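You operate a simulated robot arm through the tools that you are given. There is no shell and no other tool.

You run a simulated robot arm. Do the job below in one go: nothing can be reset, and whatever is moved stays where it is left.

JOB
Put things in order on the top of the care bench. At the end: the cream spare sheave stands on top of the brown teak oil tin; the green line float stands where the blue block stood; the grey block stands where the cream spare sheave stood; the blue block is on the white drier tub; whatever was shut is shut again. Leave all else as you found it, and nothing knocked over.

The check looks at the end state, three seconds after you hand in, the way a careful person would. Anything else that was tipped, shoved, dropped, spilled or broken makes it a failure.

ROBOT AND FRAMES
A 7-joint arm with a two-finger parallel gripper, fixed in place. Base frame: the origin is on the floor under the middle of its stand, x ahead of it, y to its left, z up; the work surface is at about z = 842. Readings come in mm, degrees, newtons and seconds.
With the tool pointing down near the work surface it reaches from about 300 to 700 mm from the base axis. Its first joint turns from -66.0 to 66.0 degrees. Payload 1.57 kg.
The TCP is the grasp point between the finger pads, 30 mm short of the fingertips. In the tool frame z runs along the fingers and y along their closing line. Largest opening 110 mm; finger width 24, thickness 12; the body of the gripper, 48 by 112 mm, starts 78 mm behind the TCP.
Orientation is that of the tool frame in the base frame, as a unit quaternion [w, x, y, z]. With the fingers straight down and closing along the base's y, the tool's x points along the base's -x, its y along +y and its z along -z.

CONTROLS
- The arm moves only by the tool arm_command. Its argument "commands" is a list of rows, each an object of numbers (a shift or turn left out is 0, a gripper value left out holds the last): "wx", "wy", "wz": the turn, a rotation vector about the base's x, y, z in degrees; "dx", "dy", "dz": the shift along the base's x, y, z in mm; "grip": the opening, from 0 (shut) to 1 (fully open). In form: [{"wx": .., "wy": .., "wz": .., "dx": .., "dy": .., "dz": .., "grip": ..}, ...]. A call has 1 to 20 rows; each row shifts and turns the commanded pose from where the row before left it. Rows are played at 5 a second. More than 50 mm and 8.6 degrees between two rows, or a gripper value outside its range, and nothing of the call is played. Where a pose cannot be reached the arm comes as near as it can. A force on the tool above 40 N (or 10 N above the force at the start of the call, whichever is more), or a blocked arm, ends the call early, and 0.2 s more pass. Each finger travels about 108 mm/s and halts on what it meets, pressing with about 22 N; the grip force reading is that of the motor and also rises with nothing between the fingers. The clock runs only during rows and for 0.2 s after the last one: add rows that do not move to give the fingers time. It gives the time, the measured TCP pose, the force on the tool (base axes), the opening and the grip force at its end, in the units of the frame above (readings bear some noise), with the torque about the TCP (base axes, N m) and any sound that the robot's microphone picked up, and new pictures: "views" is both (left out), scene, wrist or none.
- Cameras (640 x 400 px; columns grow to the right, rows downward): "scene" is fixed at [142, -376.8, 1402.8]; the picture's right is [0.93, -0.38, 0.00], its down [-0.22, -0.54, -0.81] and it looks along [0.31, 0.75, -0.58] (base axes); focal length 309 px, centre (320, 200). "wrist" rides on the gripper at [70, 16, -141] in the tool frame; the picture's right is [-0.23, 0.97, 0.00], its down [-0.85, -0.20, -0.48] and it looks along [-0.47, -0.11, 0.88] (tool axes); focal length 222 px, centre (320, 200). There is no depth. A picture from a camera that has moved, and an enlarged one, comes with that camera's place and axes in the base frame and with its lens.
- close_up(camera, box): a new picture of the part [left, top, right, bottom] of that camera's present view, enlarged. No time passes.
- sign_off(): hands the job in; it is judged then, once.

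Places have to be worked out from the pictures, the camera data and where the tool is seen. Open the gripper and draw the arm clear of the work before you hand the job in, unless the task says otherwise.

The tools are called after "Emit:" by a JSON object that holds its "fn" and its "kwargs". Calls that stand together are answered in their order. arm_command: Moves the arm, as the interface text tells. Its arguments: {"type":"object","properties":{"commands":{"type":"array","items":{"type":"object","properties":{"wx":{"type":"number"},"wy":{"type":"number"},"wz":{"type":"number"},"dx":{"type":"number"},"dy":{"type":"number"},"dz":{"type":"number"},"grip":{"type":"number"}}}},"views":{"type":"string","enum":["both","scene","wrist","none"]}},"required":["commands"]} The other tools are called the same way: close_up (camera, box) takes an enlarged picture of a part of a camera's view; sign_off () hands the job in.

At the start:

```text
time_s: 0.0
eef_pos: [343.4, 108.3, 1154.3]
tool_rot: [-0.001, 0.0, 1.0, 0.0]
wrist_force: [0.3, -0.5, -0.1]
torque: [0.0, 0.02, -0.02]
grip_width: 109.9
finger_force: 0.1
```

scene: 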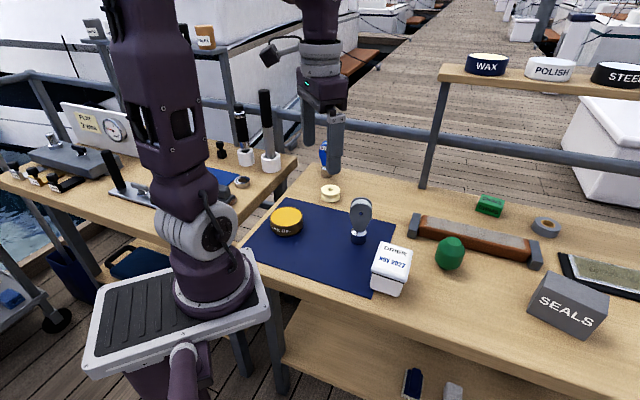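
wrist: 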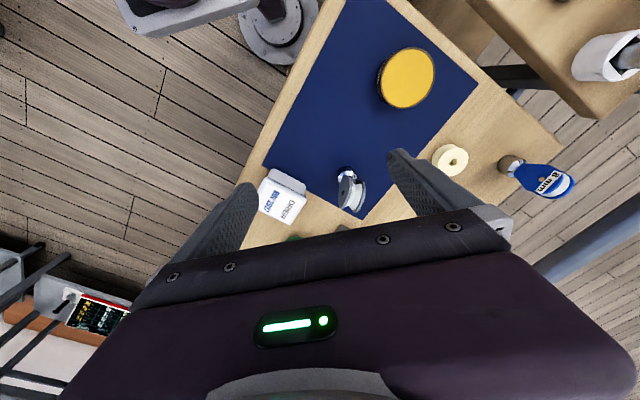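

I start by looking at the scene in more detail before moving anything; the blue block and grey block are not yet clearly identified.

Emit:
{"fn": "close_up", "kwargs": {"camera": "scene", "box": [240, 130, 440, 310]}}

Emit:
{"fn": "close_up", "kwargs": {"camera": "scene", "box": [400, 170, 640, 350]}}

Emit:
{"fn": "close_up", "kwargs": {"camera": "scene", "box": [0, 80, 300, 310]}}

Emit:
{"fn": "close_up", "kwargs": {"camera": "scene", "box": [260, 290, 520, 400]}}

Emit:
{"fn": "close_up", "kwargs": {"camera": "wrist", "box": [220, 0, 640, 260]}}

```text
2.22 times, centred on (340, 220) of scene
camera zoom: at [142.0, -376.8, 1402.8], right [0.93, -0.38, 0.0], down [-0.22, -0.54, -0.81], along [0.31, 0.75, -0.58], focal length 686 px, centre (276, 156)
```

zoom: 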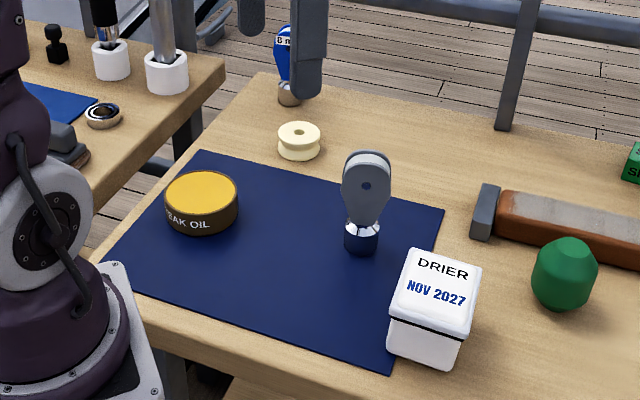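

```text
2.22 times, centred on (520, 260) of scene
camera zoom: at [142.0, -376.8, 1402.8], right [0.93, -0.38, 0.0], down [-0.22, -0.54, -0.81], along [0.31, 0.75, -0.58], focal length 686 px, centre (-124, 67)
```

zoom: 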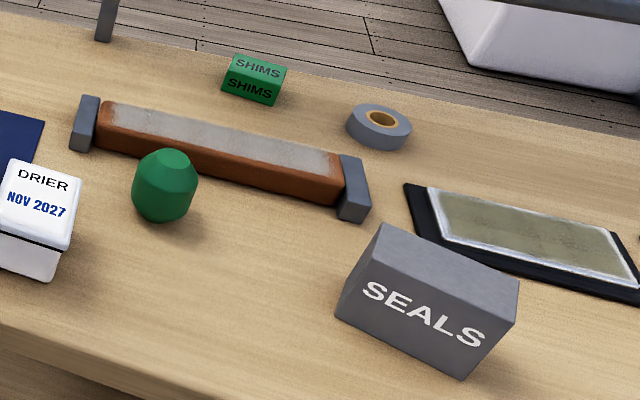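

```text
1.74 times, centred on (150, 195) of scene
camera zoom: at [142.0, -376.8, 1402.8], right [0.93, -0.38, 0.0], down [-0.22, -0.54, -0.81], along [0.31, 0.75, -0.58], focal length 537 px, centre (616, 209)
```

zoom: 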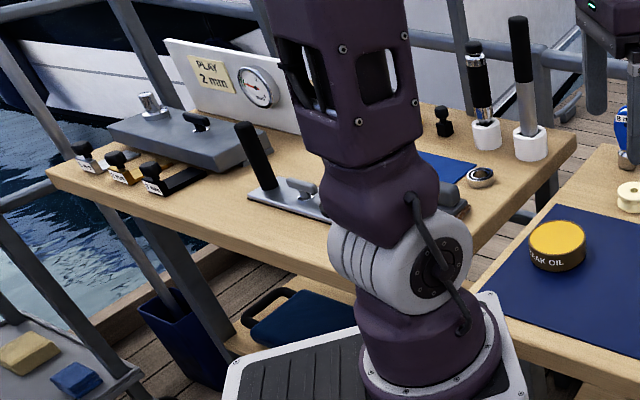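

```text
2.46 times, centred on (390, 345) of scene
camera zoom: at [142.0, -376.8, 1402.8], right [0.93, -0.38, 0.0], down [-0.22, -0.54, -0.81], along [0.31, 0.75, -0.58], focal length 760 px, centre (148, -157)
```

zoom: 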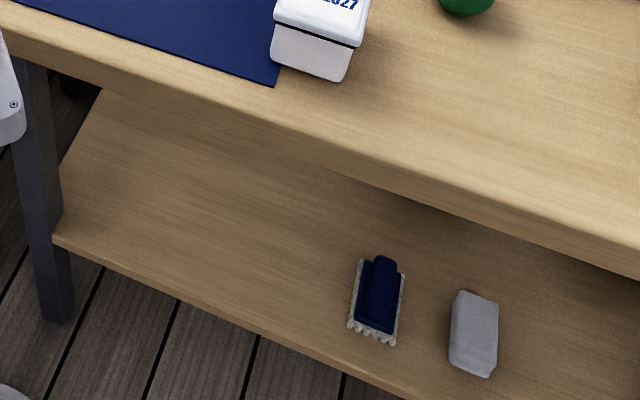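

```text
1.52 times, centred on (430, 130) of wrist
camera zoom: at [272.8, 123.3, 1294.2], right [0.23, 0.97, 0.0], down [0.85, -0.2, 0.48], along [0.47, -0.11, -0.88], focal length 338 px, centre (152, 307)
```

zoom: 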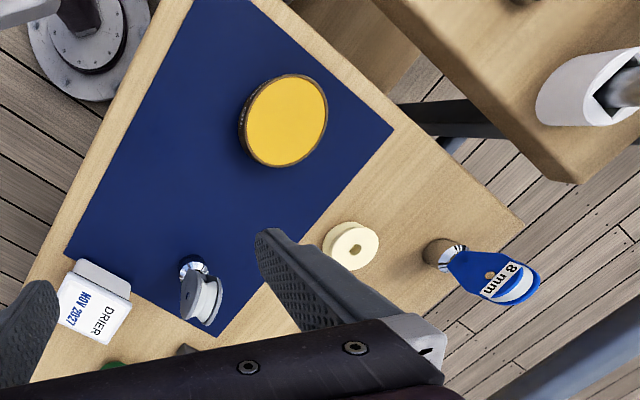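

The scene has pulley blocks: a grey one standing on the mat and a blue one ("8 mm") at the back edge, partly behind the finger. I zoom in on those, and on the tub and tin, to understand their shapes.

Emit:
{"fn": "close_up", "kwargs": {"camera": "scene", "box": [300, 120, 380, 170]}}

Emit:
{"fn": "close_up", "kwargs": {"camera": "scene", "box": [330, 190, 430, 300]}}

Emit:
{"fn": "close_up", "kwargs": {"camera": "scene", "box": [60, 10, 240, 110]}}

Emit:
{"fn": "close_up", "kwargs": {"camera": "wrist", "box": [240, 130, 400, 240]}}

Emit:
{"fn": "close_up", "kwargs": {"camera": "wrist", "box": [420, 120, 600, 220]}}

```text
8.00 times, centred on (340, 145) of scene
camera zoom: at [142.0, -376.8, 1402.8], right [0.93, -0.38, 0.0], down [-0.22, -0.54, -0.81], along [0.31, 0.75, -0.58], focal length 2471 px, centre (160, 640)
```

zoom: 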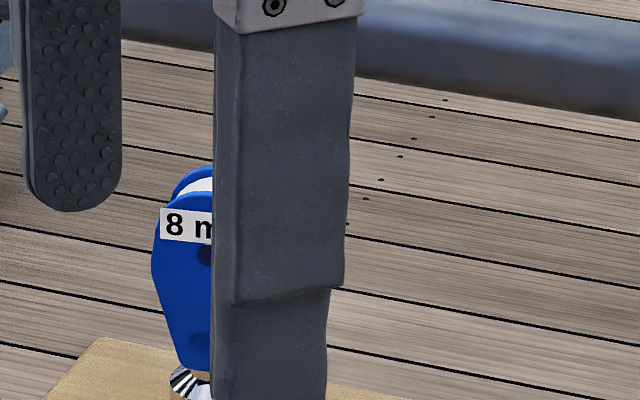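

```text
3.64 times, centred on (380, 245) of scene
camera zoom: at [142.0, -376.8, 1402.8], right [0.93, -0.38, 0.0], down [-0.22, -0.54, -0.81], along [0.31, 0.75, -0.58], focal length 1123 px, centre (102, 36)
```

zoom: 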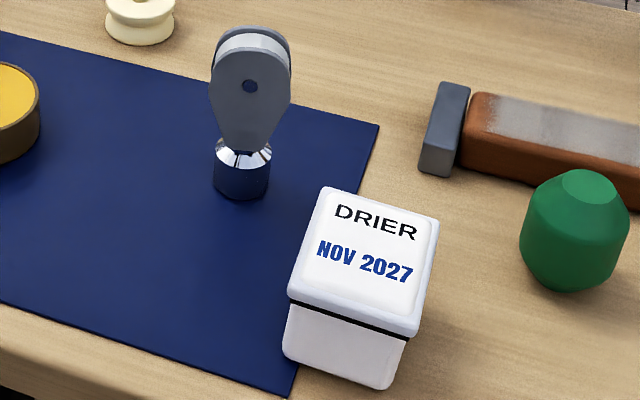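

```text
3.56 times, centred on (150, 60) of scene
camera zoom: at [142.0, -376.8, 1402.8], right [0.93, -0.38, 0.0], down [-0.22, -0.54, -0.81], along [0.31, 0.75, -0.58], focal length 1098 px, centre (924, 698)
```

zoom: 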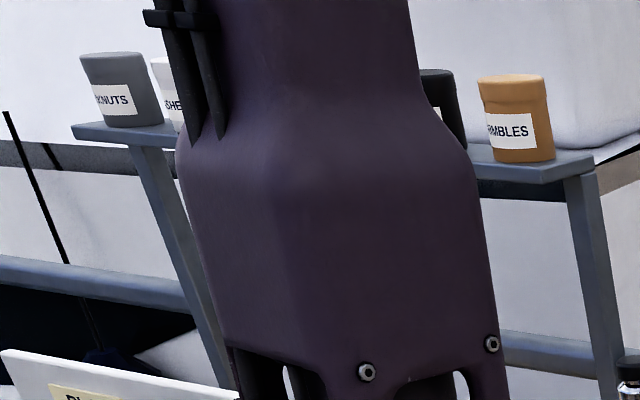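

```text
3.64 times, centred on (320, 185) of wrist
camera zoom: at [272.8, 123.3, 1294.2], right [0.23, 0.97, 0.0], down [0.85, -0.2, 0.48], along [0.47, -0.11, -0.88], focal length 808 px, centre (320, 254)
```

zoom: 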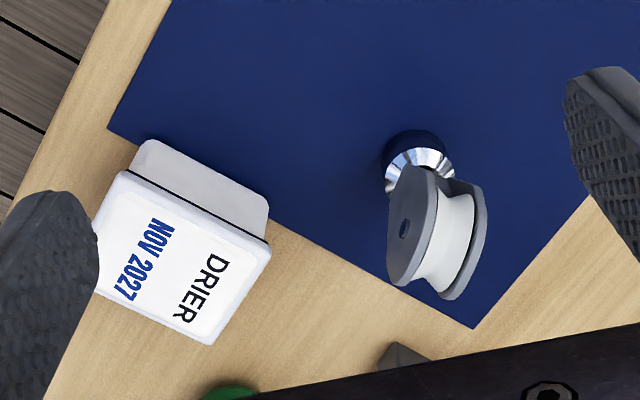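

```text
3.56 times, centred on (510, 170) of wrist
camera zoom: at [272.8, 123.3, 1294.2], right [0.23, 0.97, 0.0], down [0.85, -0.2, 0.48], along [0.47, -0.11, -0.88], focal length 790 px, centre (-356, 307)
```

zoom: 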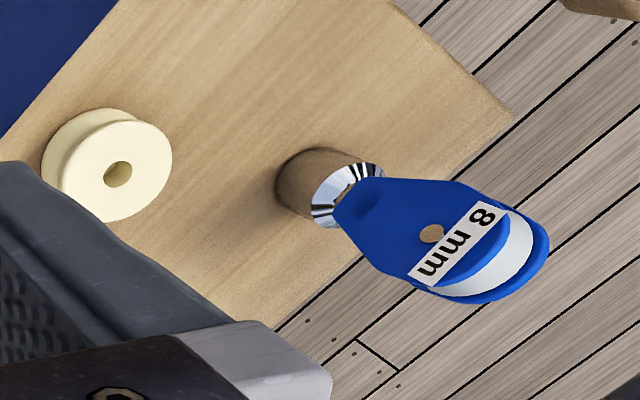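

Both blocks are twin-cheek pulley blocks standing on round chrome bases. I shift the arm sideways at its present height to clear the scene view and get wrist views over the right side of the bench.

Emit:
{"fn": "arm_command", "kwargs": {"commands": [{"dy": -40}, {"dy": -40}, {"dy": -40}, {"dy": -40}, {"dy": -40}, {}], "views": "both"}}

```text
time_s: 1.4
eef_pos: [343.3, -94.3, 1154.5]
tool_rot: [0.0, 0.0, 1.0, -0.001]
wrist_force: [0.3, 0.7, 0.2]
torque: [0.0, 0.05, 0.0]
grip_width: 110.0
finger_force: 0.0
camera wrist: at [272.3, -78.8, 1293.7], right [0.23, 0.97, 0.0], down [0.85, -0.2, 0.48], along [0.47, -0.11, -0.88], focal length 222 px, centre (320, 200)
```

scene: 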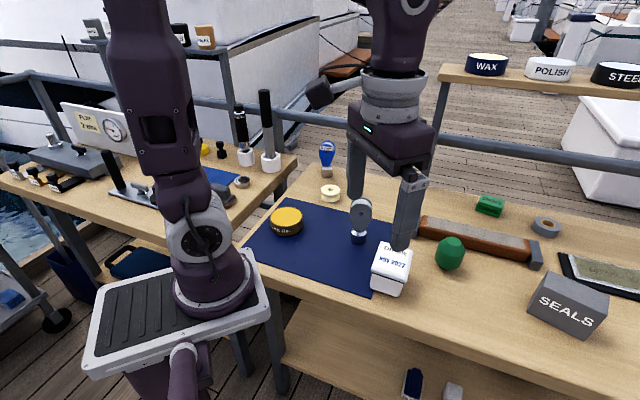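
wrist: 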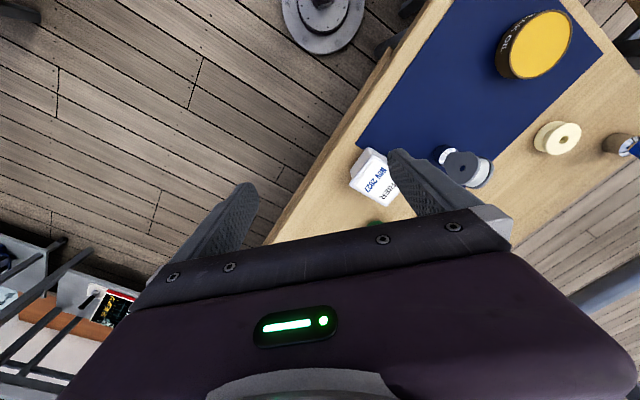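

The blue block is now unobstructed in the scene view. I take high-zoom pictures for measurement.

Emit:
{"fn": "close_up", "kwargs": {"camera": "scene", "box": [290, 135, 370, 185]}}

Emit:
{"fn": "close_up", "kwargs": {"camera": "scene", "box": [300, 170, 364, 210]}}

Emit:
{"fn": "close_up", "kwargs": {"camera": "scene", "box": [254, 198, 318, 238]}}

Emit:
{"fn": "close_up", "kwargs": {"camera": "scene", "box": [356, 240, 436, 300]}}

Emit:
{"fn": "close_up", "kwargs": {"camera": "scene", "box": [420, 225, 484, 280]}}

```text
8.00 times, centred on (330, 160) of scene
camera zoom: at [141.9, -376.9, 1402.8], right [0.93, -0.38, 0.0], down [-0.22, -0.54, -0.81], along [0.31, 0.75, -0.58], focal length 2471 px, centre (240, 520)
```

zoom: 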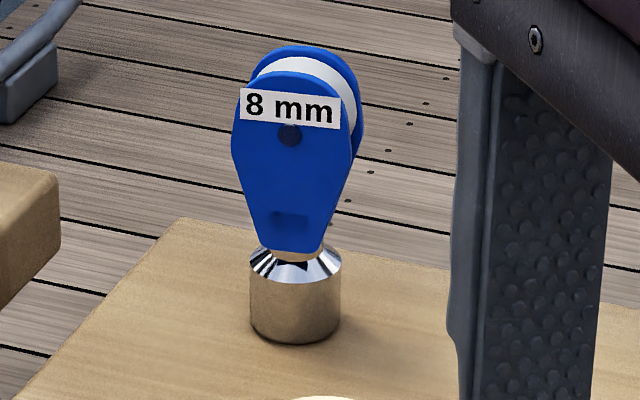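

```text
10.00 times, centred on (332, 190) of scene
camera zoom: at [141.9, -376.9, 1402.8], right [0.93, -0.38, 0.0], down [-0.22, -0.54, -0.81], along [0.31, 0.75, -0.58], focal length 3089 px, centre (200, 300)
```

zoom: 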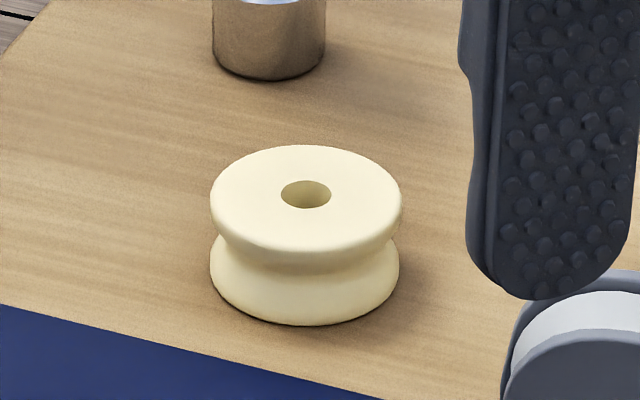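

```text
10.00 times, centred on (286, 218) of scene
camera zoom: at [141.9, -376.9, 1402.8], right [0.93, -0.38, 0.0], down [-0.22, -0.54, -0.81], along [0.31, 0.75, -0.58], focal length 3089 px, centre (660, 20)
```

zoom: 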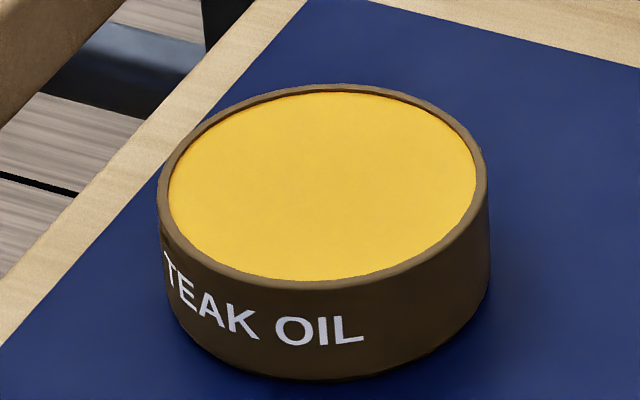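

```text
6.67 times, centred on (396, 270) of scene
camera zoom: at [141.9, -376.9, 1402.8], right [0.93, -0.38, 0.0], down [-0.22, -0.54, -0.81], along [0.31, 0.75, -0.58], focal length 2059 px, centre (-187, -267)
```

zoom: 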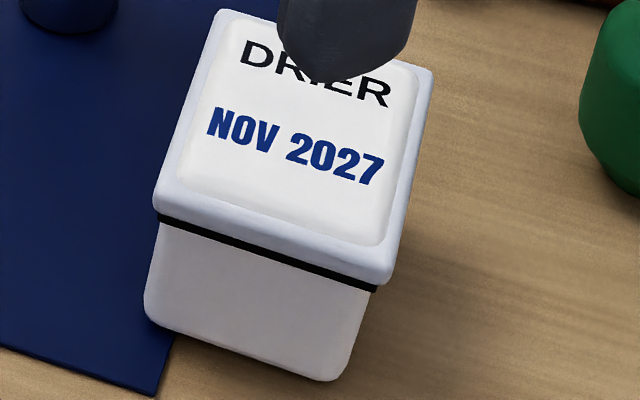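

```text
7.27 times, centred on (452, 252) of scene
camera zoom: at [141.9, -376.9, 1402.8], right [0.93, -0.38, 0.0], down [-0.22, -0.54, -0.81], along [0.31, 0.75, -0.58], focal length 2246 px, centre (-640, -182)
```

zoom: 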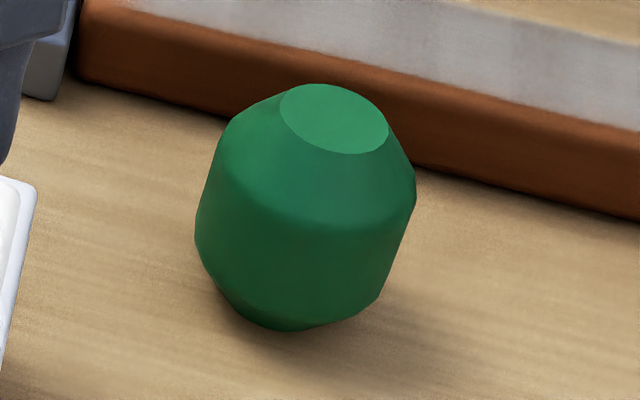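

Estimates so far (base frame): sheave ≈(477,354) ⌀60×23; blue block base ≈(519,481) ⌀40, ~124 tall; tin top ≈(307,270,873); tub lid centre ≈(471,3,903); grey block ≈(464,143); float ≈(631,-12). I zoom into the grey block and the fingers to calibrate the camera against the known TCP.

Emit:
{"fn": "close_up", "kwargs": {"camera": "scene", "box": [326, 190, 406, 250]}}

Emit:
{"fn": "close_up", "kwargs": {"camera": "scene", "box": [330, 110, 450, 260]}}

Emit:
{"fn": "close_up", "kwargs": {"camera": "wrist", "box": [340, 0, 640, 220]}}

```text
6.67 times, centred on (366, 220) of scene
camera zoom: at [141.9, -376.9, 1402.8], right [0.93, -0.38, 0.0], down [-0.22, -0.54, -0.81], along [0.31, 0.75, -0.58], focal length 2059 px, centre (13, 67)
```

zoom: 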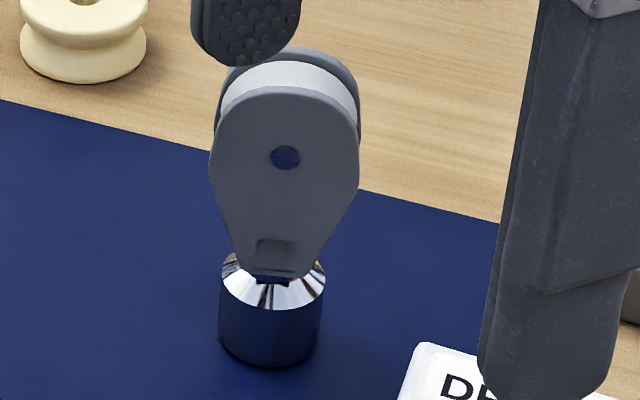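

```text
2.67 times, centred on (390, 185) of scene
camera zoom: at [141.9, -376.9, 1402.8], right [0.93, -0.38, 0.0], down [-0.22, -0.54, -0.81], along [0.31, 0.75, -0.58], focal length 824 px, centre (133, 240)
```

zoom: 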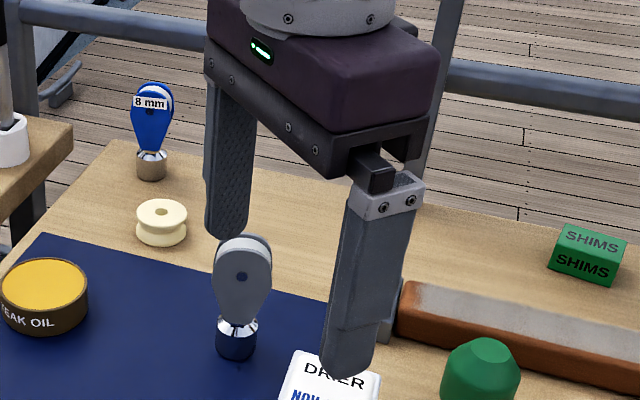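

```text
1.82 times, centred on (490, 110) of wrist
camera zoom: at [272.3, -78.8, 1293.7], right [0.23, 0.97, 0.0], down [0.85, -0.2, 0.48], along [0.47, -0.11, -0.88], focal length 404 px, centre (11, 364)
```

zoom: 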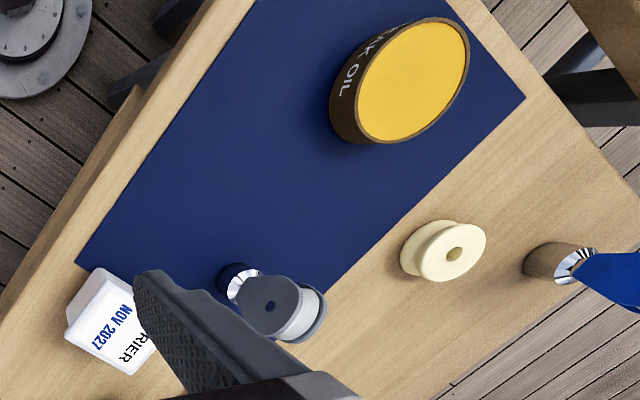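

The fingertips in the scene view match the camera model to within a few pixels, so the estimates are good to about 5 mm. I move above the sheave at a safe height to refine with the wrist camera.

Emit:
{"fn": "arm_command", "kwargs": {"commands": [{"dx": 13, "dy": 44, "dz": -10}, {"dx": 13, "dy": 44, "dz": -10}, {"dx": 13, "dy": 44, "dz": -10}, {"dx": 13, "dy": 44, "dz": -10}, {"dx": 13, "dy": 44, "dz": -10}, {"dx": 14, "dy": 44, "dz": -10}, {"dx": 14, "dy": 44, "dz": -10}, {"dx": 14, "dy": 46, "dz": -10}, {"dx": 14, "dy": 46, "dz": -10}, {"dx": 14, "dy": 46, "dz": -10}, {}, {}], "views": "both"}}

```text
time_s: 4.0
eef_pos: [475.8, 358.3, 1055.5]
tool_rot: [0.0, 0.0, 1.0, 0.0]
wrist_force: [0.3, 0.4, 0.4]
torque: [0.0, 0.02, -0.02]
grip_width: 110.0
finger_force: 0.0
camera wrist: at [405.8, 373.3, 1195.1], right [0.23, 0.97, 0.0], down [0.86, -0.2, 0.48], along [0.47, -0.11, -0.88], focal length 222 px, centre (320, 200)
```

scene: 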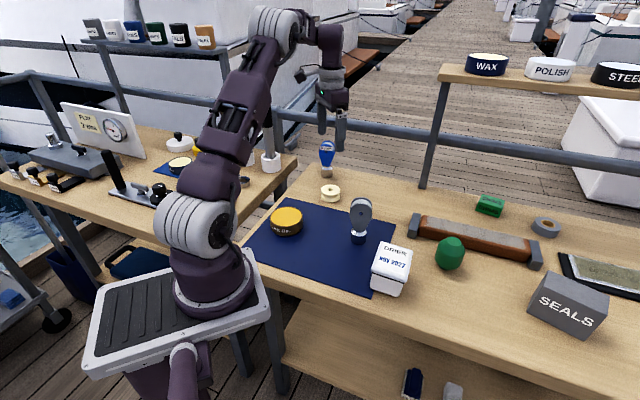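
wrist: 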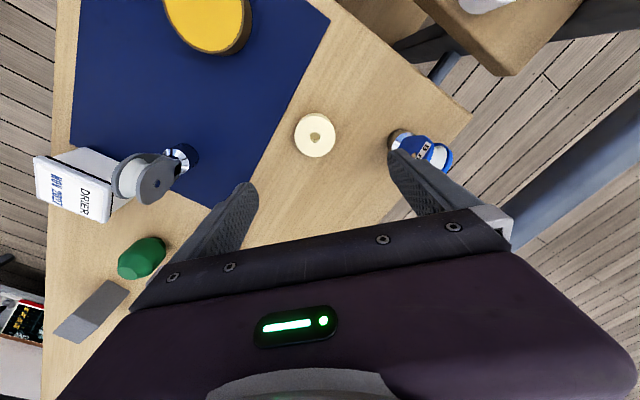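

The sheave appears nearly under the tool. I take wrist close-ups to refine the sheave and the blue block's location and its cheek orientation.

Emit:
{"fn": "close_up", "kwargs": {"camera": "wrist", "box": [275, 105, 355, 155]}}

Emit:
{"fn": "close_up", "kwargs": {"camera": "wrist", "box": [375, 110, 471, 170]}}

Emit:
{"fn": "close_up", "kwargs": {"camera": "wrist", "box": [20, 120, 260, 350]}}

Emit:
{"fn": "close_up", "kwargs": {"camera": "wrist", "box": [140, 0, 360, 140]}}

Emit:
{"fn": "close_up", "kwargs": {"camera": "scene", "box": [120, 80, 300, 220]}}

```text
8.00 times, centred on (315, 130) of wrist
camera zoom: at [405.8, 373.3, 1195.1], right [0.23, 0.97, 0.0], down [0.86, -0.2, 0.48], along [0.47, -0.11, -0.88], focal length 1777 px, centre (360, 760)
```

zoom: 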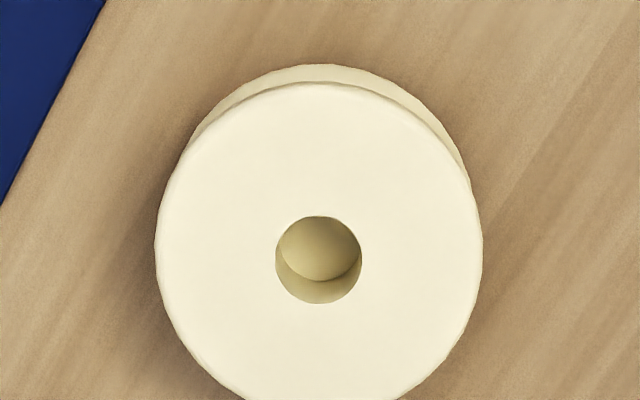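

```text
6.67 times, centred on (423, 140) of wrist
camera zoom: at [405.8, 373.3, 1195.1], right [0.23, 0.97, 0.0], down [0.86, -0.2, 0.48], along [0.47, -0.11, -0.88], focal length 1481 px, centre (-367, 600)
```

zoom: 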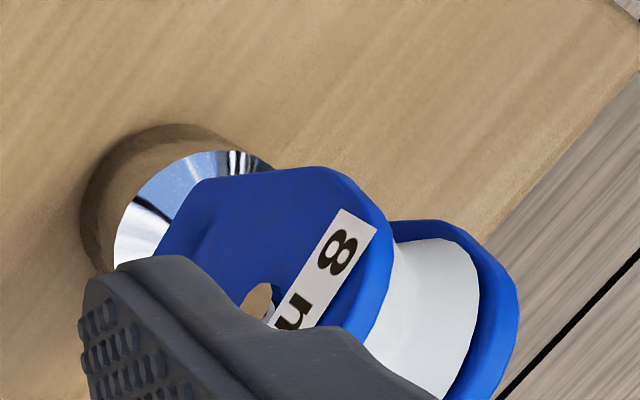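

```text
1.74 times, centred on (140, 235) of wrist
camera zoom: at [405.8, 373.3, 1195.1], right [0.23, 0.97, 0.0], down [0.86, -0.2, 0.48], along [0.47, -0.11, -0.88], focal length 386 px, centre (633, 139)
```

zoom: 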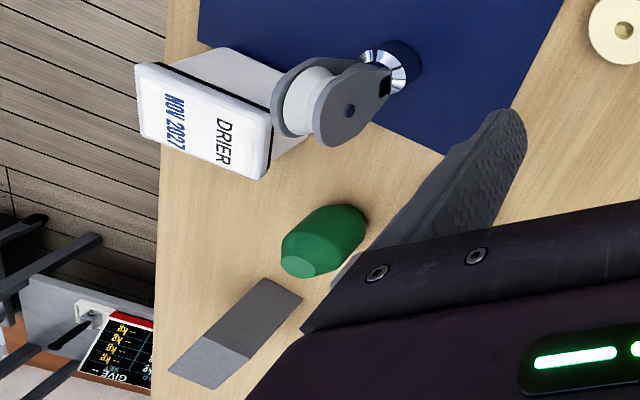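

```text
2.86 times, centred on (250, 70) of wrist
camera zoom: at [405.8, 373.3, 1195.1], right [0.23, 0.97, 0.0], down [0.86, -0.2, 0.48], along [0.47, -0.11, -0.88], focal length 635 px, centre (520, 571)
```

zoom: 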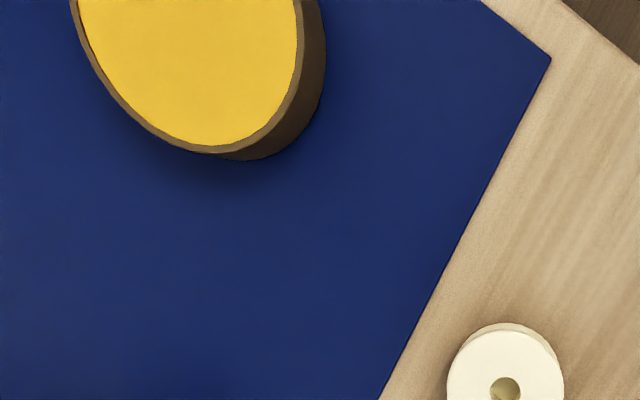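

```text
2.86 times, centred on (210, 150) of scene
camera zoom: at [142.0, -376.8, 1402.8], right [0.93, -0.38, 0.0], down [-0.22, -0.54, -0.81], along [0.31, 0.75, -0.58], focal length 882 px, centre (634, 343)
```

zoom: 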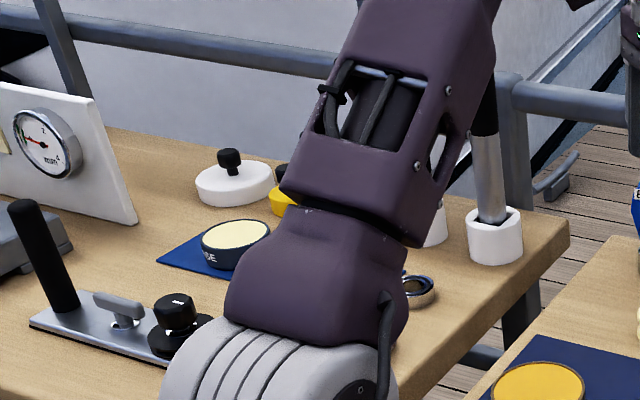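

Sheave centre computed at about (478, 349), top ≈865, ⌀60. I centre over it and descend to just above it, then check again.

Emit:
{"fn": "arm_command", "kwargs": {"commands": [{"dx": 2, "dy": -9.5, "dz": -20}, {"dz": -40}, {"dz": -40}, {"dz": -35}, {}, {}], "views": "both"}}

Emit:
{"fn": "close_up", "kwargs": {"camera": "wrist", "box": [240, 110, 400, 210]}}

Emit:
{"fn": "close_up", "kwargs": {"camera": "scene", "box": [290, 140, 386, 210]}}

```text
time_s: 5.4
eef_pos: [480.9, 345.9, 920.6]
tool_rot: [-0.001, 0.001, 1.0, 0.0]
wrist_force: [-0.3, -0.2, -0.4]
torque: [0.01, 0.0, 0.0]
grip_width: 110.4
finger_force: 0.2
camera wrist: at [409.3, 361.3, 1060.3], right [0.23, 0.97, 0.0], down [0.85, -0.2, 0.48], along [0.47, -0.11, -0.88], focal length 222 px, centre (320, 200)
```

scene: 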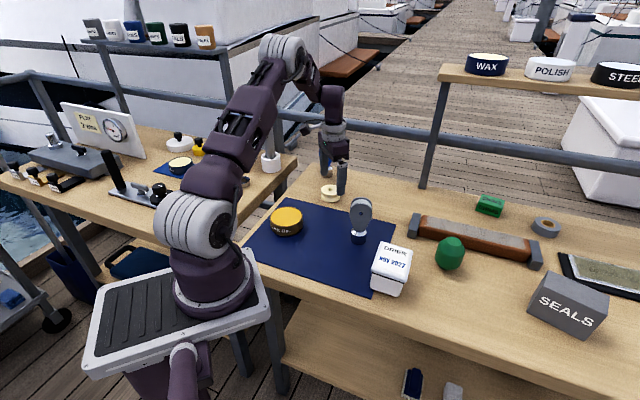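
wrist: 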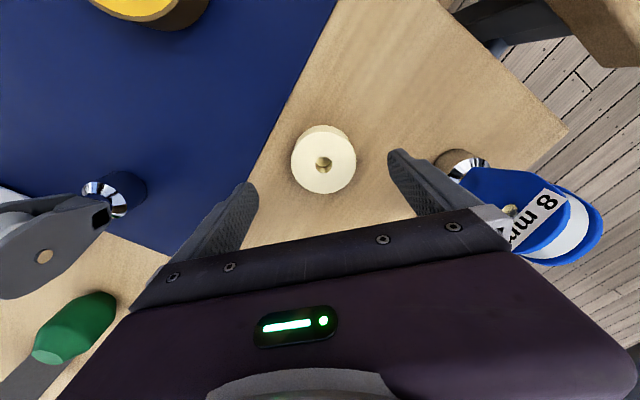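

```text
4.00 times, centred on (320, 160) of wrist
camera zoom: at [409.3, 361.3, 1060.3], right [0.23, 0.97, 0.0], down [0.85, -0.2, 0.48], along [0.47, -0.11, -0.88], focal length 888 px, centre (320, 360)
```

zoom: 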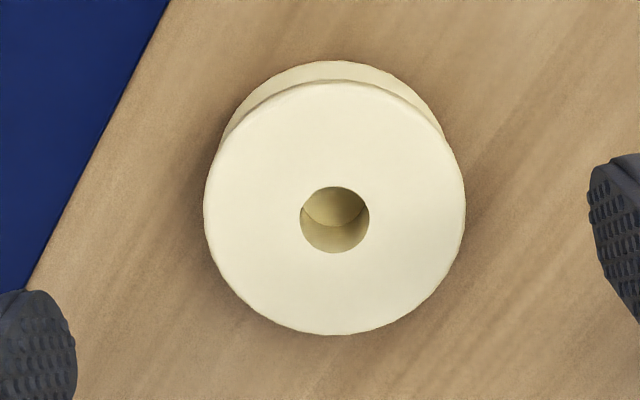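

```text
5.71 times, centred on (338, 175) of scene
camera zoom: at [142.0, -376.8, 1402.8], right [0.93, -0.38, 0.0], down [-0.22, -0.54, -0.81], along [0.31, 0.75, -0.58], focal length 1765 px, centre (217, 343)
```

zoom: 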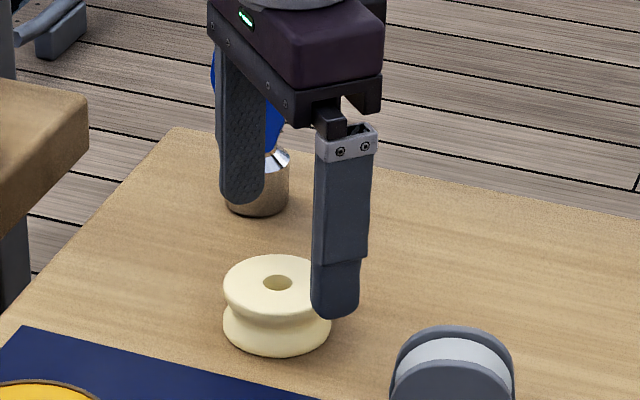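

The wrist pictures from two heights agree: sheave centre ≈(477.6, 348.6). I hold still for a moment to see how noisy the readings are.

Emit:
{"fn": "arm_command", "kwargs": {"commands": [{}, {}, {}], "views": "none"}}

Emit:
{"fn": "arm_command", "kwargs": {"commands": [{}], "views": "none"}}

Emit:
{"fn": "arm_command", "kwargs": {"commands": [{}], "views": "wrist"}}

```text
time_s: 6.2
eef_pos: [479.7, 345.5, 919.7]
tool_rot: [0.0, 0.0, 1.0, 0.0]
wrist_force: [0.1, -0.8, 0.7]
torque: [-0.02, -0.01, 0.03]
grip_width: 109.6
finger_force: 0.1
```

```text
time_s: 6.6
eef_pos: [479.1, 346.5, 920.8]
tool_rot: [0.0, -0.001, 1.0, 0.0]
wrist_force: [0.1, 0.4, -0.1]
torque: [-0.01, 0.0, 0.03]
grip_width: 109.6
finger_force: 0.0
```

```text
time_s: 7.0
eef_pos: [479.1, 346.8, 919.8]
tool_rot: [0.0, 0.0, 1.0, 0.0]
wrist_force: [-1.0, 0.5, 0.0]
torque: [0.0, -0.01, 0.0]
grip_width: 109.9
finger_force: 0.2
camera wrist: at [409.3, 361.3, 1060.5], right [0.23, 0.97, 0.0], down [0.85, -0.2, 0.48], along [0.47, -0.11, -0.88], focal length 222 px, centre (320, 200)
```

wrist: 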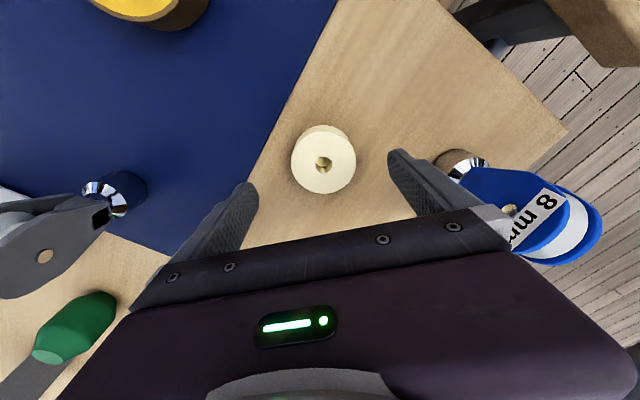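

Readings scatter about ±1 mm around (479.4, 346, 920). I shift onto the sheave centre (477.6, 348.6), descend with the tips just above the bench, and close.

Emit:
{"fn": "arm_command", "kwargs": {"commands": [{"dx": -1.7, "dy": 3}, {"dz": -15}, {"dz": -15}, {"dz": -13}, {}, {}], "views": "both"}}

Emit:
{"fn": "close_up", "kwargs": {"camera": "wrist", "box": [220, 110, 420, 235]}}

Emit:
{"fn": "close_up", "kwargs": {"camera": "scene", "box": [290, 140, 386, 210]}}

```text
time_s: 8.4
eef_pos: [476.2, 346.9, 877.5]
tool_rot: [0.0, 0.0, 1.0, 0.0]
wrist_force: [0.1, 0.1, -0.6]
torque: [-0.02, 0.02, -0.02]
grip_width: 110.0
finger_force: 0.1
camera wrist: at [406.8, 363.1, 1016.9], right [0.23, 0.97, 0.0], down [0.85, -0.2, 0.48], along [0.47, -0.11, -0.88], focal length 222 px, centre (320, 200)
```

scene: 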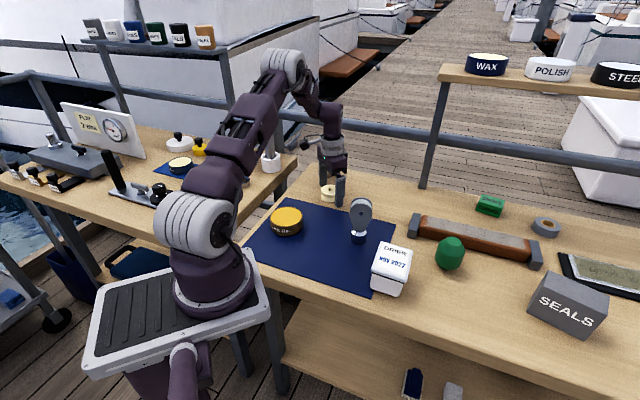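
wrist: 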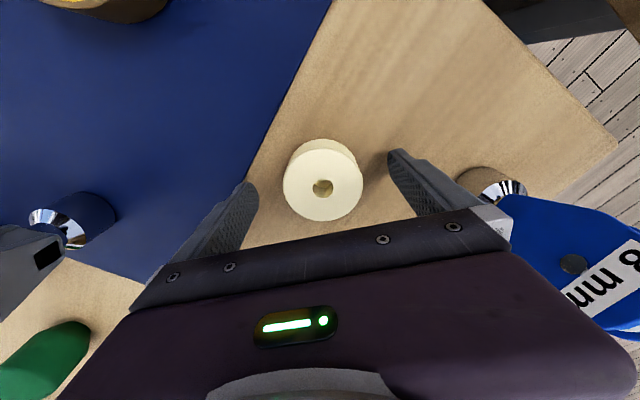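

```text
3.20 times, centred on (320, 172) of wrist
camera zoom: at [406.8, 363.1, 1016.9], right [0.23, 0.97, 0.0], down [0.85, -0.2, 0.48], along [0.47, -0.11, -0.88], focal length 711 px, centre (320, 288)
```

zoom: 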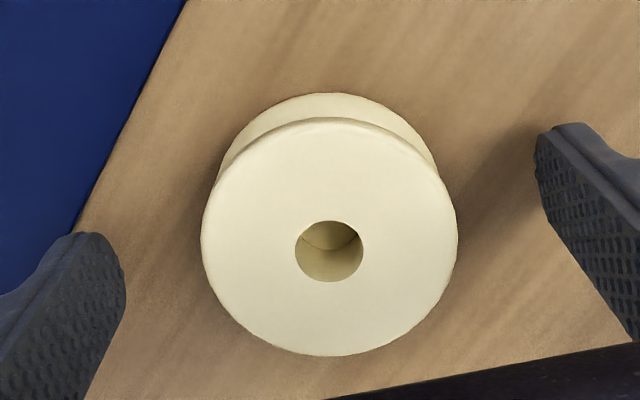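

```text
5.71 times, centred on (338, 175) of scene
camera zoom: at [142.0, -376.8, 1402.8], right [0.93, -0.38, 0.0], down [-0.22, -0.54, -0.81], along [0.31, 0.75, -0.58], focal length 1765 px, centre (217, 343)
```

zoom: 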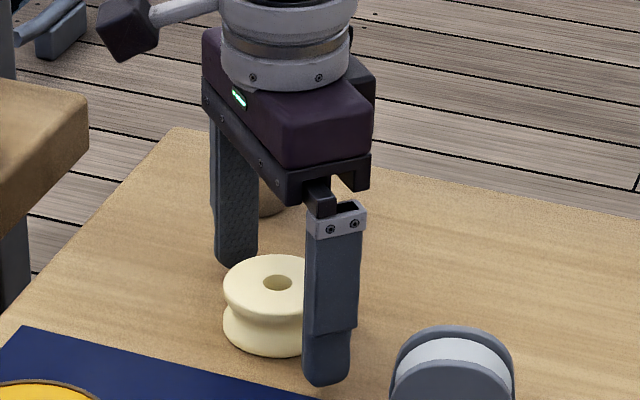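

The sheave sits 1–2 mm from the TCP axis (TCP ≈(476.8,347.1), sheave ≈(478.2,348.4)). I nudge over and close on it.

Emit:
{"fn": "arm_command", "kwargs": {"commands": [{"dx": 1.3, "dy": 1.4}, {"grip": 0.6}, {"grip": 0.45}, {"grip": 0.4}, {}, {}], "views": "both"}}

Emit:
{"fn": "close_up", "kwargs": {"camera": "wrist", "box": [220, 110, 420, 235]}}

```text
time_s: 9.8
eef_pos: [478.6, 349.7, 877.1]
tool_rot: [-0.001, 0.0, 1.0, 0.0]
wrist_force: [1.1, 0.0, 0.4]
torque: [-0.01, 0.0, -0.03]
grip_width: 57.6
finger_force: 22.1
camera wrist: at [408.5, 364.0, 1016.9], right [0.23, 0.97, 0.0], down [0.85, -0.2, 0.48], along [0.47, -0.11, -0.88], focal length 222 px, centre (320, 200)
```

scene: 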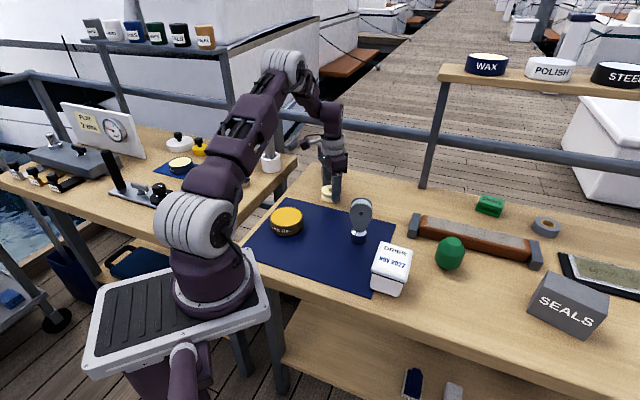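
wrist: 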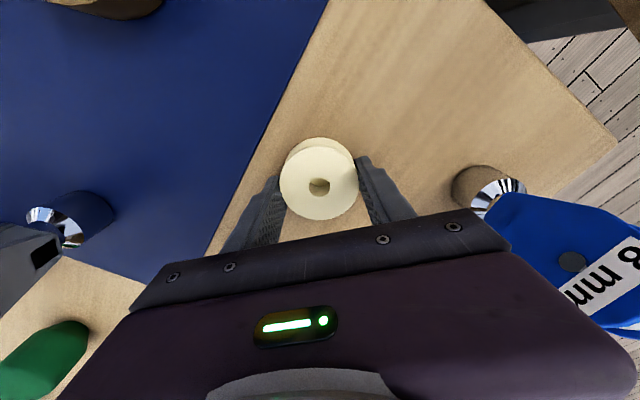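

```text
3.20 times, centred on (320, 172) of wrist
camera zoom: at [408.5, 364.0, 1016.9], right [0.23, 0.97, 0.0], down [0.85, -0.2, 0.48], along [0.47, -0.11, -0.88], focal length 711 px, centre (320, 288)
```

zoom: 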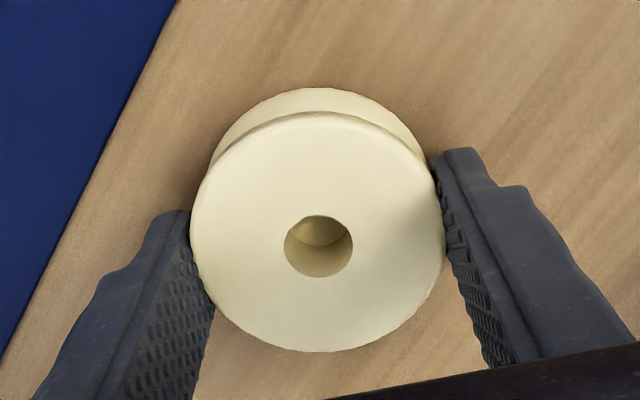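

Gripped (57.6 mm, 22 N), sheave centred. I lift it straight up and carry it toward the tin, at height for a look.

Emit:
{"fn": "arm_command", "kwargs": {"commands": [{"dz": 10}, {"dz": 20}, {"dz": 30}, {"dz": 40}, {"dx": -10, "dy": -5}, {"dx": -30, "dy": -14}, {"dx": -33, "dy": -15}, {"dx": -33, "dy": -15}, {"dx": -33, "dy": -15}, {"dx": -22, "dy": -10}, {"dx": -10, "dy": -4}, {}, {}], "views": "both"}}

Emit:
{"fn": "close_up", "kwargs": {"camera": "wrist", "box": [200, 80, 440, 230]}}

Emit:
{"fn": "close_up", "kwargs": {"camera": "scene", "box": [240, 150, 340, 250]}}

```text
time_s: 12.6
eef_pos: [309.9, 269.7, 977.7]
tool_rot: [-0.001, 0.001, 1.0, 0.0]
wrist_force: [-0.1, 0.4, -0.1]
torque: [0.03, 0.05, -0.01]
grip_width: 43.9
finger_force: 0.1
camera wrist: at [239.2, 284.6, 1116.9], right [0.23, 0.97, 0.0], down [0.85, -0.2, 0.48], along [0.47, -0.11, -0.88], focal length 222 px, centre (320, 200)
```

scene: 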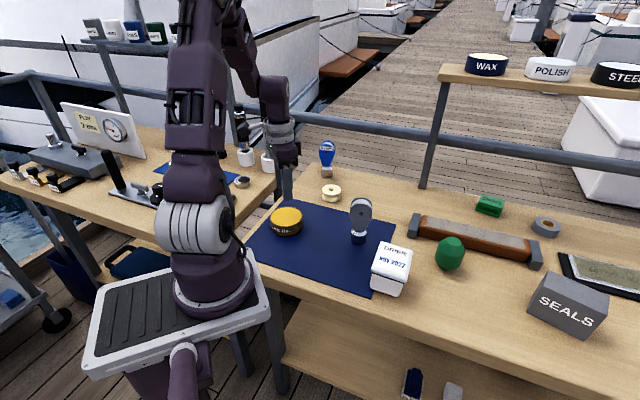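
wrist: 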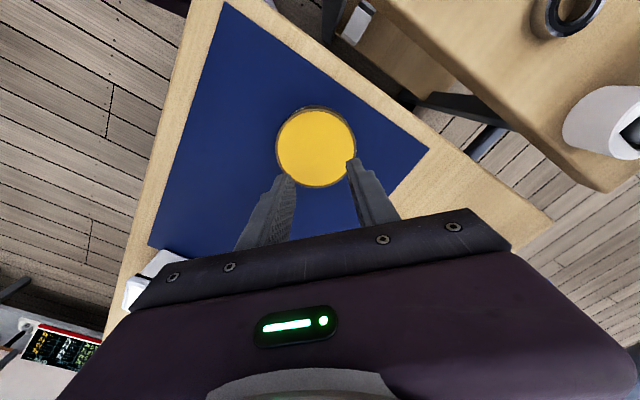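

```text
2.67 times, centred on (320, 155) of wrist
camera zoom: at [239.2, 284.6, 1116.9], right [0.23, 0.97, 0.0], down [0.85, -0.2, 0.48], along [0.47, -0.11, -0.88], focal length 592 px, centre (320, 320)
```

zoom: 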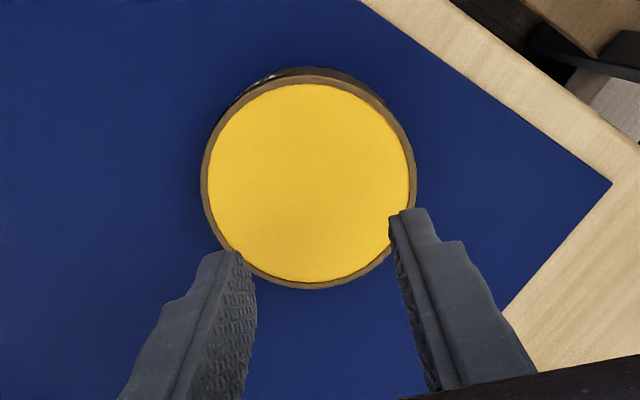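

```text
4.00 times, centred on (290, 200) of scene
camera zoom: at [142.0, -376.8, 1402.8], right [0.93, -0.38, 0.0], down [-0.22, -0.54, -0.81], along [0.31, 0.75, -0.58], focal length 1236 px, centre (440, 200)
```

zoom: 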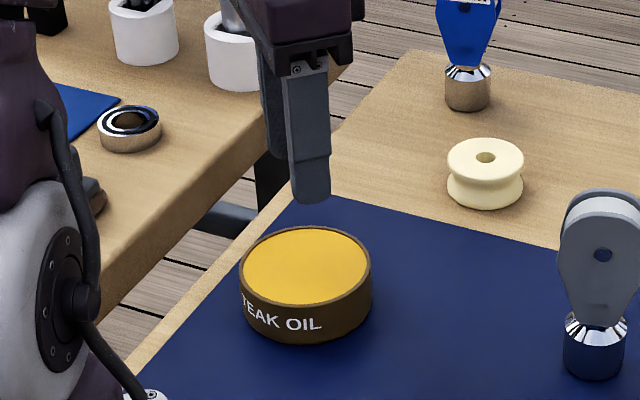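

The grip slipped: the opening went to 44 mm and the sheave is still on the bench near its place. I check whether it has shifted.

Emit:
{"fn": "close_up", "kwargs": {"camera": "scene", "box": [300, 170, 364, 210]}}

Emit:
{"fn": "close_up", "kwargs": {"camera": "scene", "box": [290, 135, 370, 185]}}

```text
10.00 times, centred on (332, 190) of scene
camera zoom: at [142.0, -376.8, 1402.8], right [0.93, -0.38, 0.0], down [-0.22, -0.54, -0.81], along [0.31, 0.75, -0.58], focal length 3089 px, centre (200, 300)
```

zoom: 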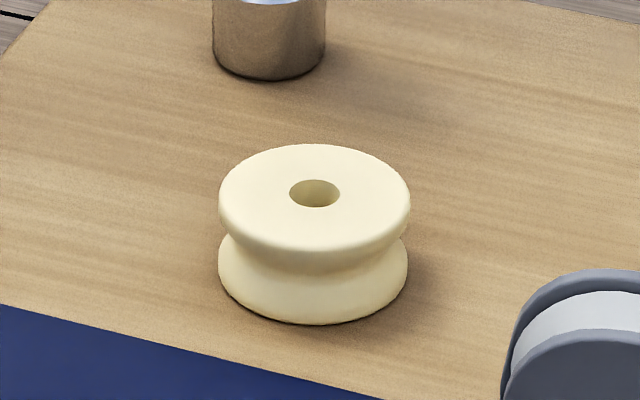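

```text
8.00 times, centred on (330, 160) of scene
camera zoom: at [142.0, -376.8, 1402.8], right [0.93, -0.38, 0.0], down [-0.22, -0.54, -0.81], along [0.31, 0.75, -0.58], focal length 2471 px, centre (240, 520)
```

zoom: 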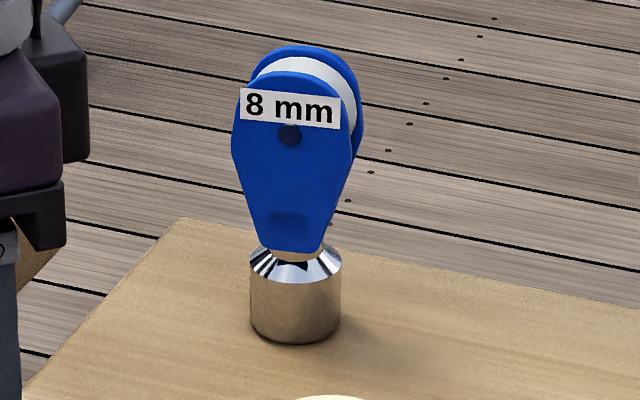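

The sheave slid about 2–3 mm (+x) but is still standing. I return, this time gripping lower so the pads cover both flanges, and will lift in small checked steps.

Emit:
{"fn": "arm_command", "kwargs": {"commands": [{"grip": 1.0}, {"dx": 20, "dy": 9}, {"dx": 35, "dy": 16}, {"dx": 35, "dy": 16}, {"dx": 35, "dy": 16}, {"dx": 30, "dy": 14}, {"dx": 16, "dy": 8}, {"dz": -30}, {"dz": -30}, {"dz": -20}, {"dz": -12}, {}, {}, {}], "views": "both"}}

Emit:
{"fn": "close_up", "kwargs": {"camera": "wrist", "box": [220, 110, 420, 235]}}

Emit:
{"fn": "close_up", "kwargs": {"camera": "scene", "box": [290, 140, 386, 210]}}

```text
time_s: 15.6
eef_pos: [481.2, 349.9, 884.8]
tool_rot: [0.001, 0.001, 1.0, -0.001]
wrist_force: [0.1, 0.2, -0.6]
torque: [-0.03, 0.03, 0.0]
grip_width: 109.7
finger_force: 0.1
camera wrist: at [409.5, 365.0, 1024.2], right [0.23, 0.97, 0.0], down [0.85, -0.2, 0.48], along [0.47, -0.11, -0.88], focal length 222 px, centre (320, 200)
```

scene: 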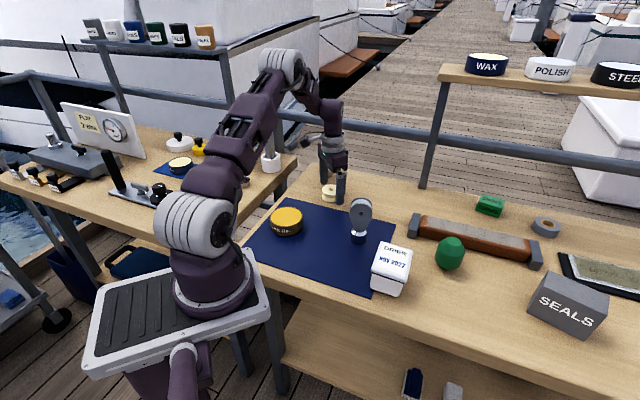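
wrist: 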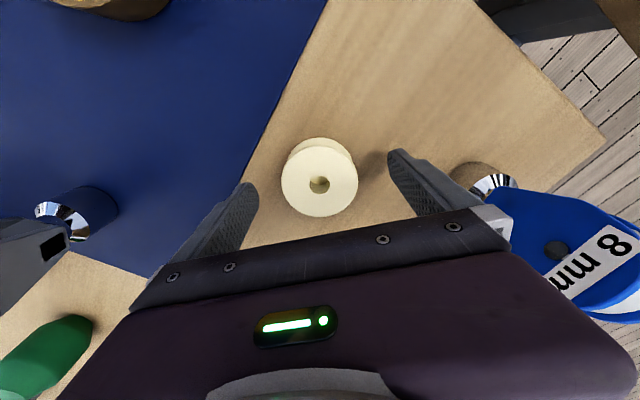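

```text
3.20 times, centred on (320, 172) of wrist
camera zoom: at [409.5, 365.0, 1024.2], right [0.23, 0.97, 0.0], down [0.85, -0.2, 0.48], along [0.47, -0.11, -0.88], focal length 711 px, centre (320, 288)
```

zoom: 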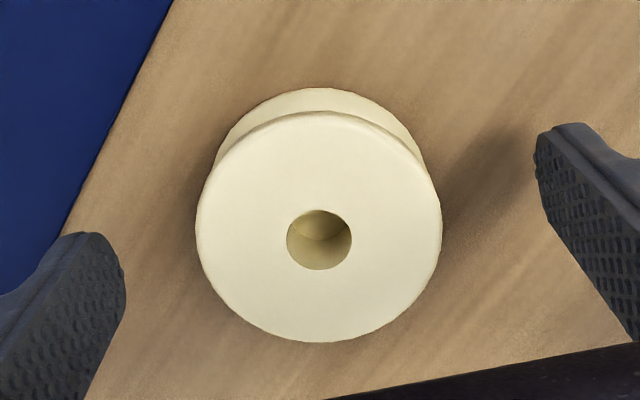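

```text
5.71 times, centred on (338, 175) of scene
camera zoom: at [142.0, -376.8, 1402.8], right [0.93, -0.38, 0.0], down [-0.22, -0.54, -0.81], along [0.31, 0.75, -0.58], focal length 1765 px, centre (217, 343)
```

zoom: 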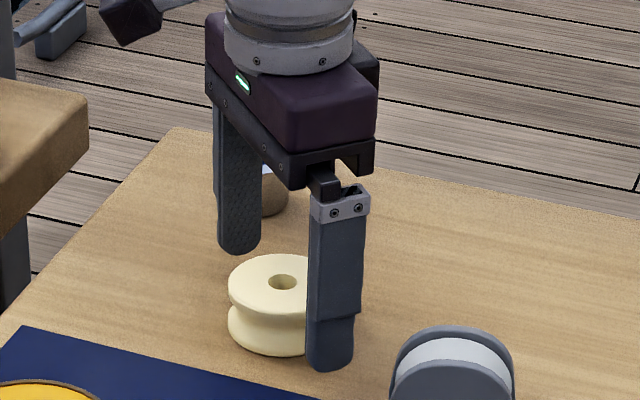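

Sheave now at ≈(480.8, 347.8); TCP ≈(479.5, 349.0, 883). I align, go down until the tips are about 1–2 mm off the bench, close, and lift only a few mm to test.

Emit:
{"fn": "arm_command", "kwargs": {"commands": [{"dx": 1.3, "dy": -1.2, "dz": -4}, {"dz": -3}, {"dz": -2.5}, {}, {}, {"grip": 0.7}, {"grip": 0.5}, {"grip": 0.3}, {}, {}, {}], "views": "wrist"}}

Emit:
{"fn": "close_up", "kwargs": {"camera": "scene", "box": [290, 140, 386, 210]}}

```text
time_s: 18.0
eef_pos: [480.8, 347.6, 874.8]
tool_rot: [0.0, 0.0, 1.0, 0.0]
wrist_force: [0.4, -0.2, 2.6]
torque: [-0.02, 0.0, -0.04]
grip_width: 57.6
finger_force: 22.0
camera wrist: at [410.7, 364.2, 1015.0], right [0.23, 0.97, 0.0], down [0.85, -0.2, 0.48], along [0.47, -0.11, -0.88], focal length 222 px, centre (320, 200)
```

wrist: 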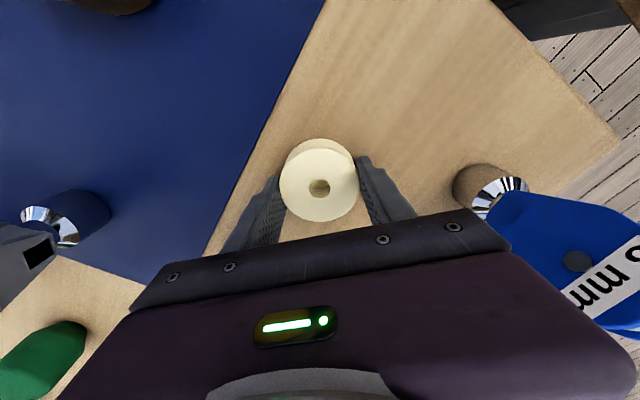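

```text
5.71 times, centred on (338, 175) of scene
camera zoom: at [141.9, -376.9, 1402.8], right [0.93, -0.38, 0.0], down [-0.22, -0.54, -0.81], along [0.31, 0.75, -0.58], focal length 1765 px, centre (217, 343)
```

zoom: 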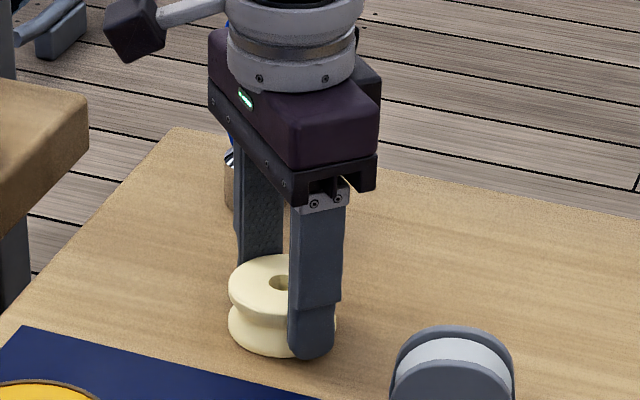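

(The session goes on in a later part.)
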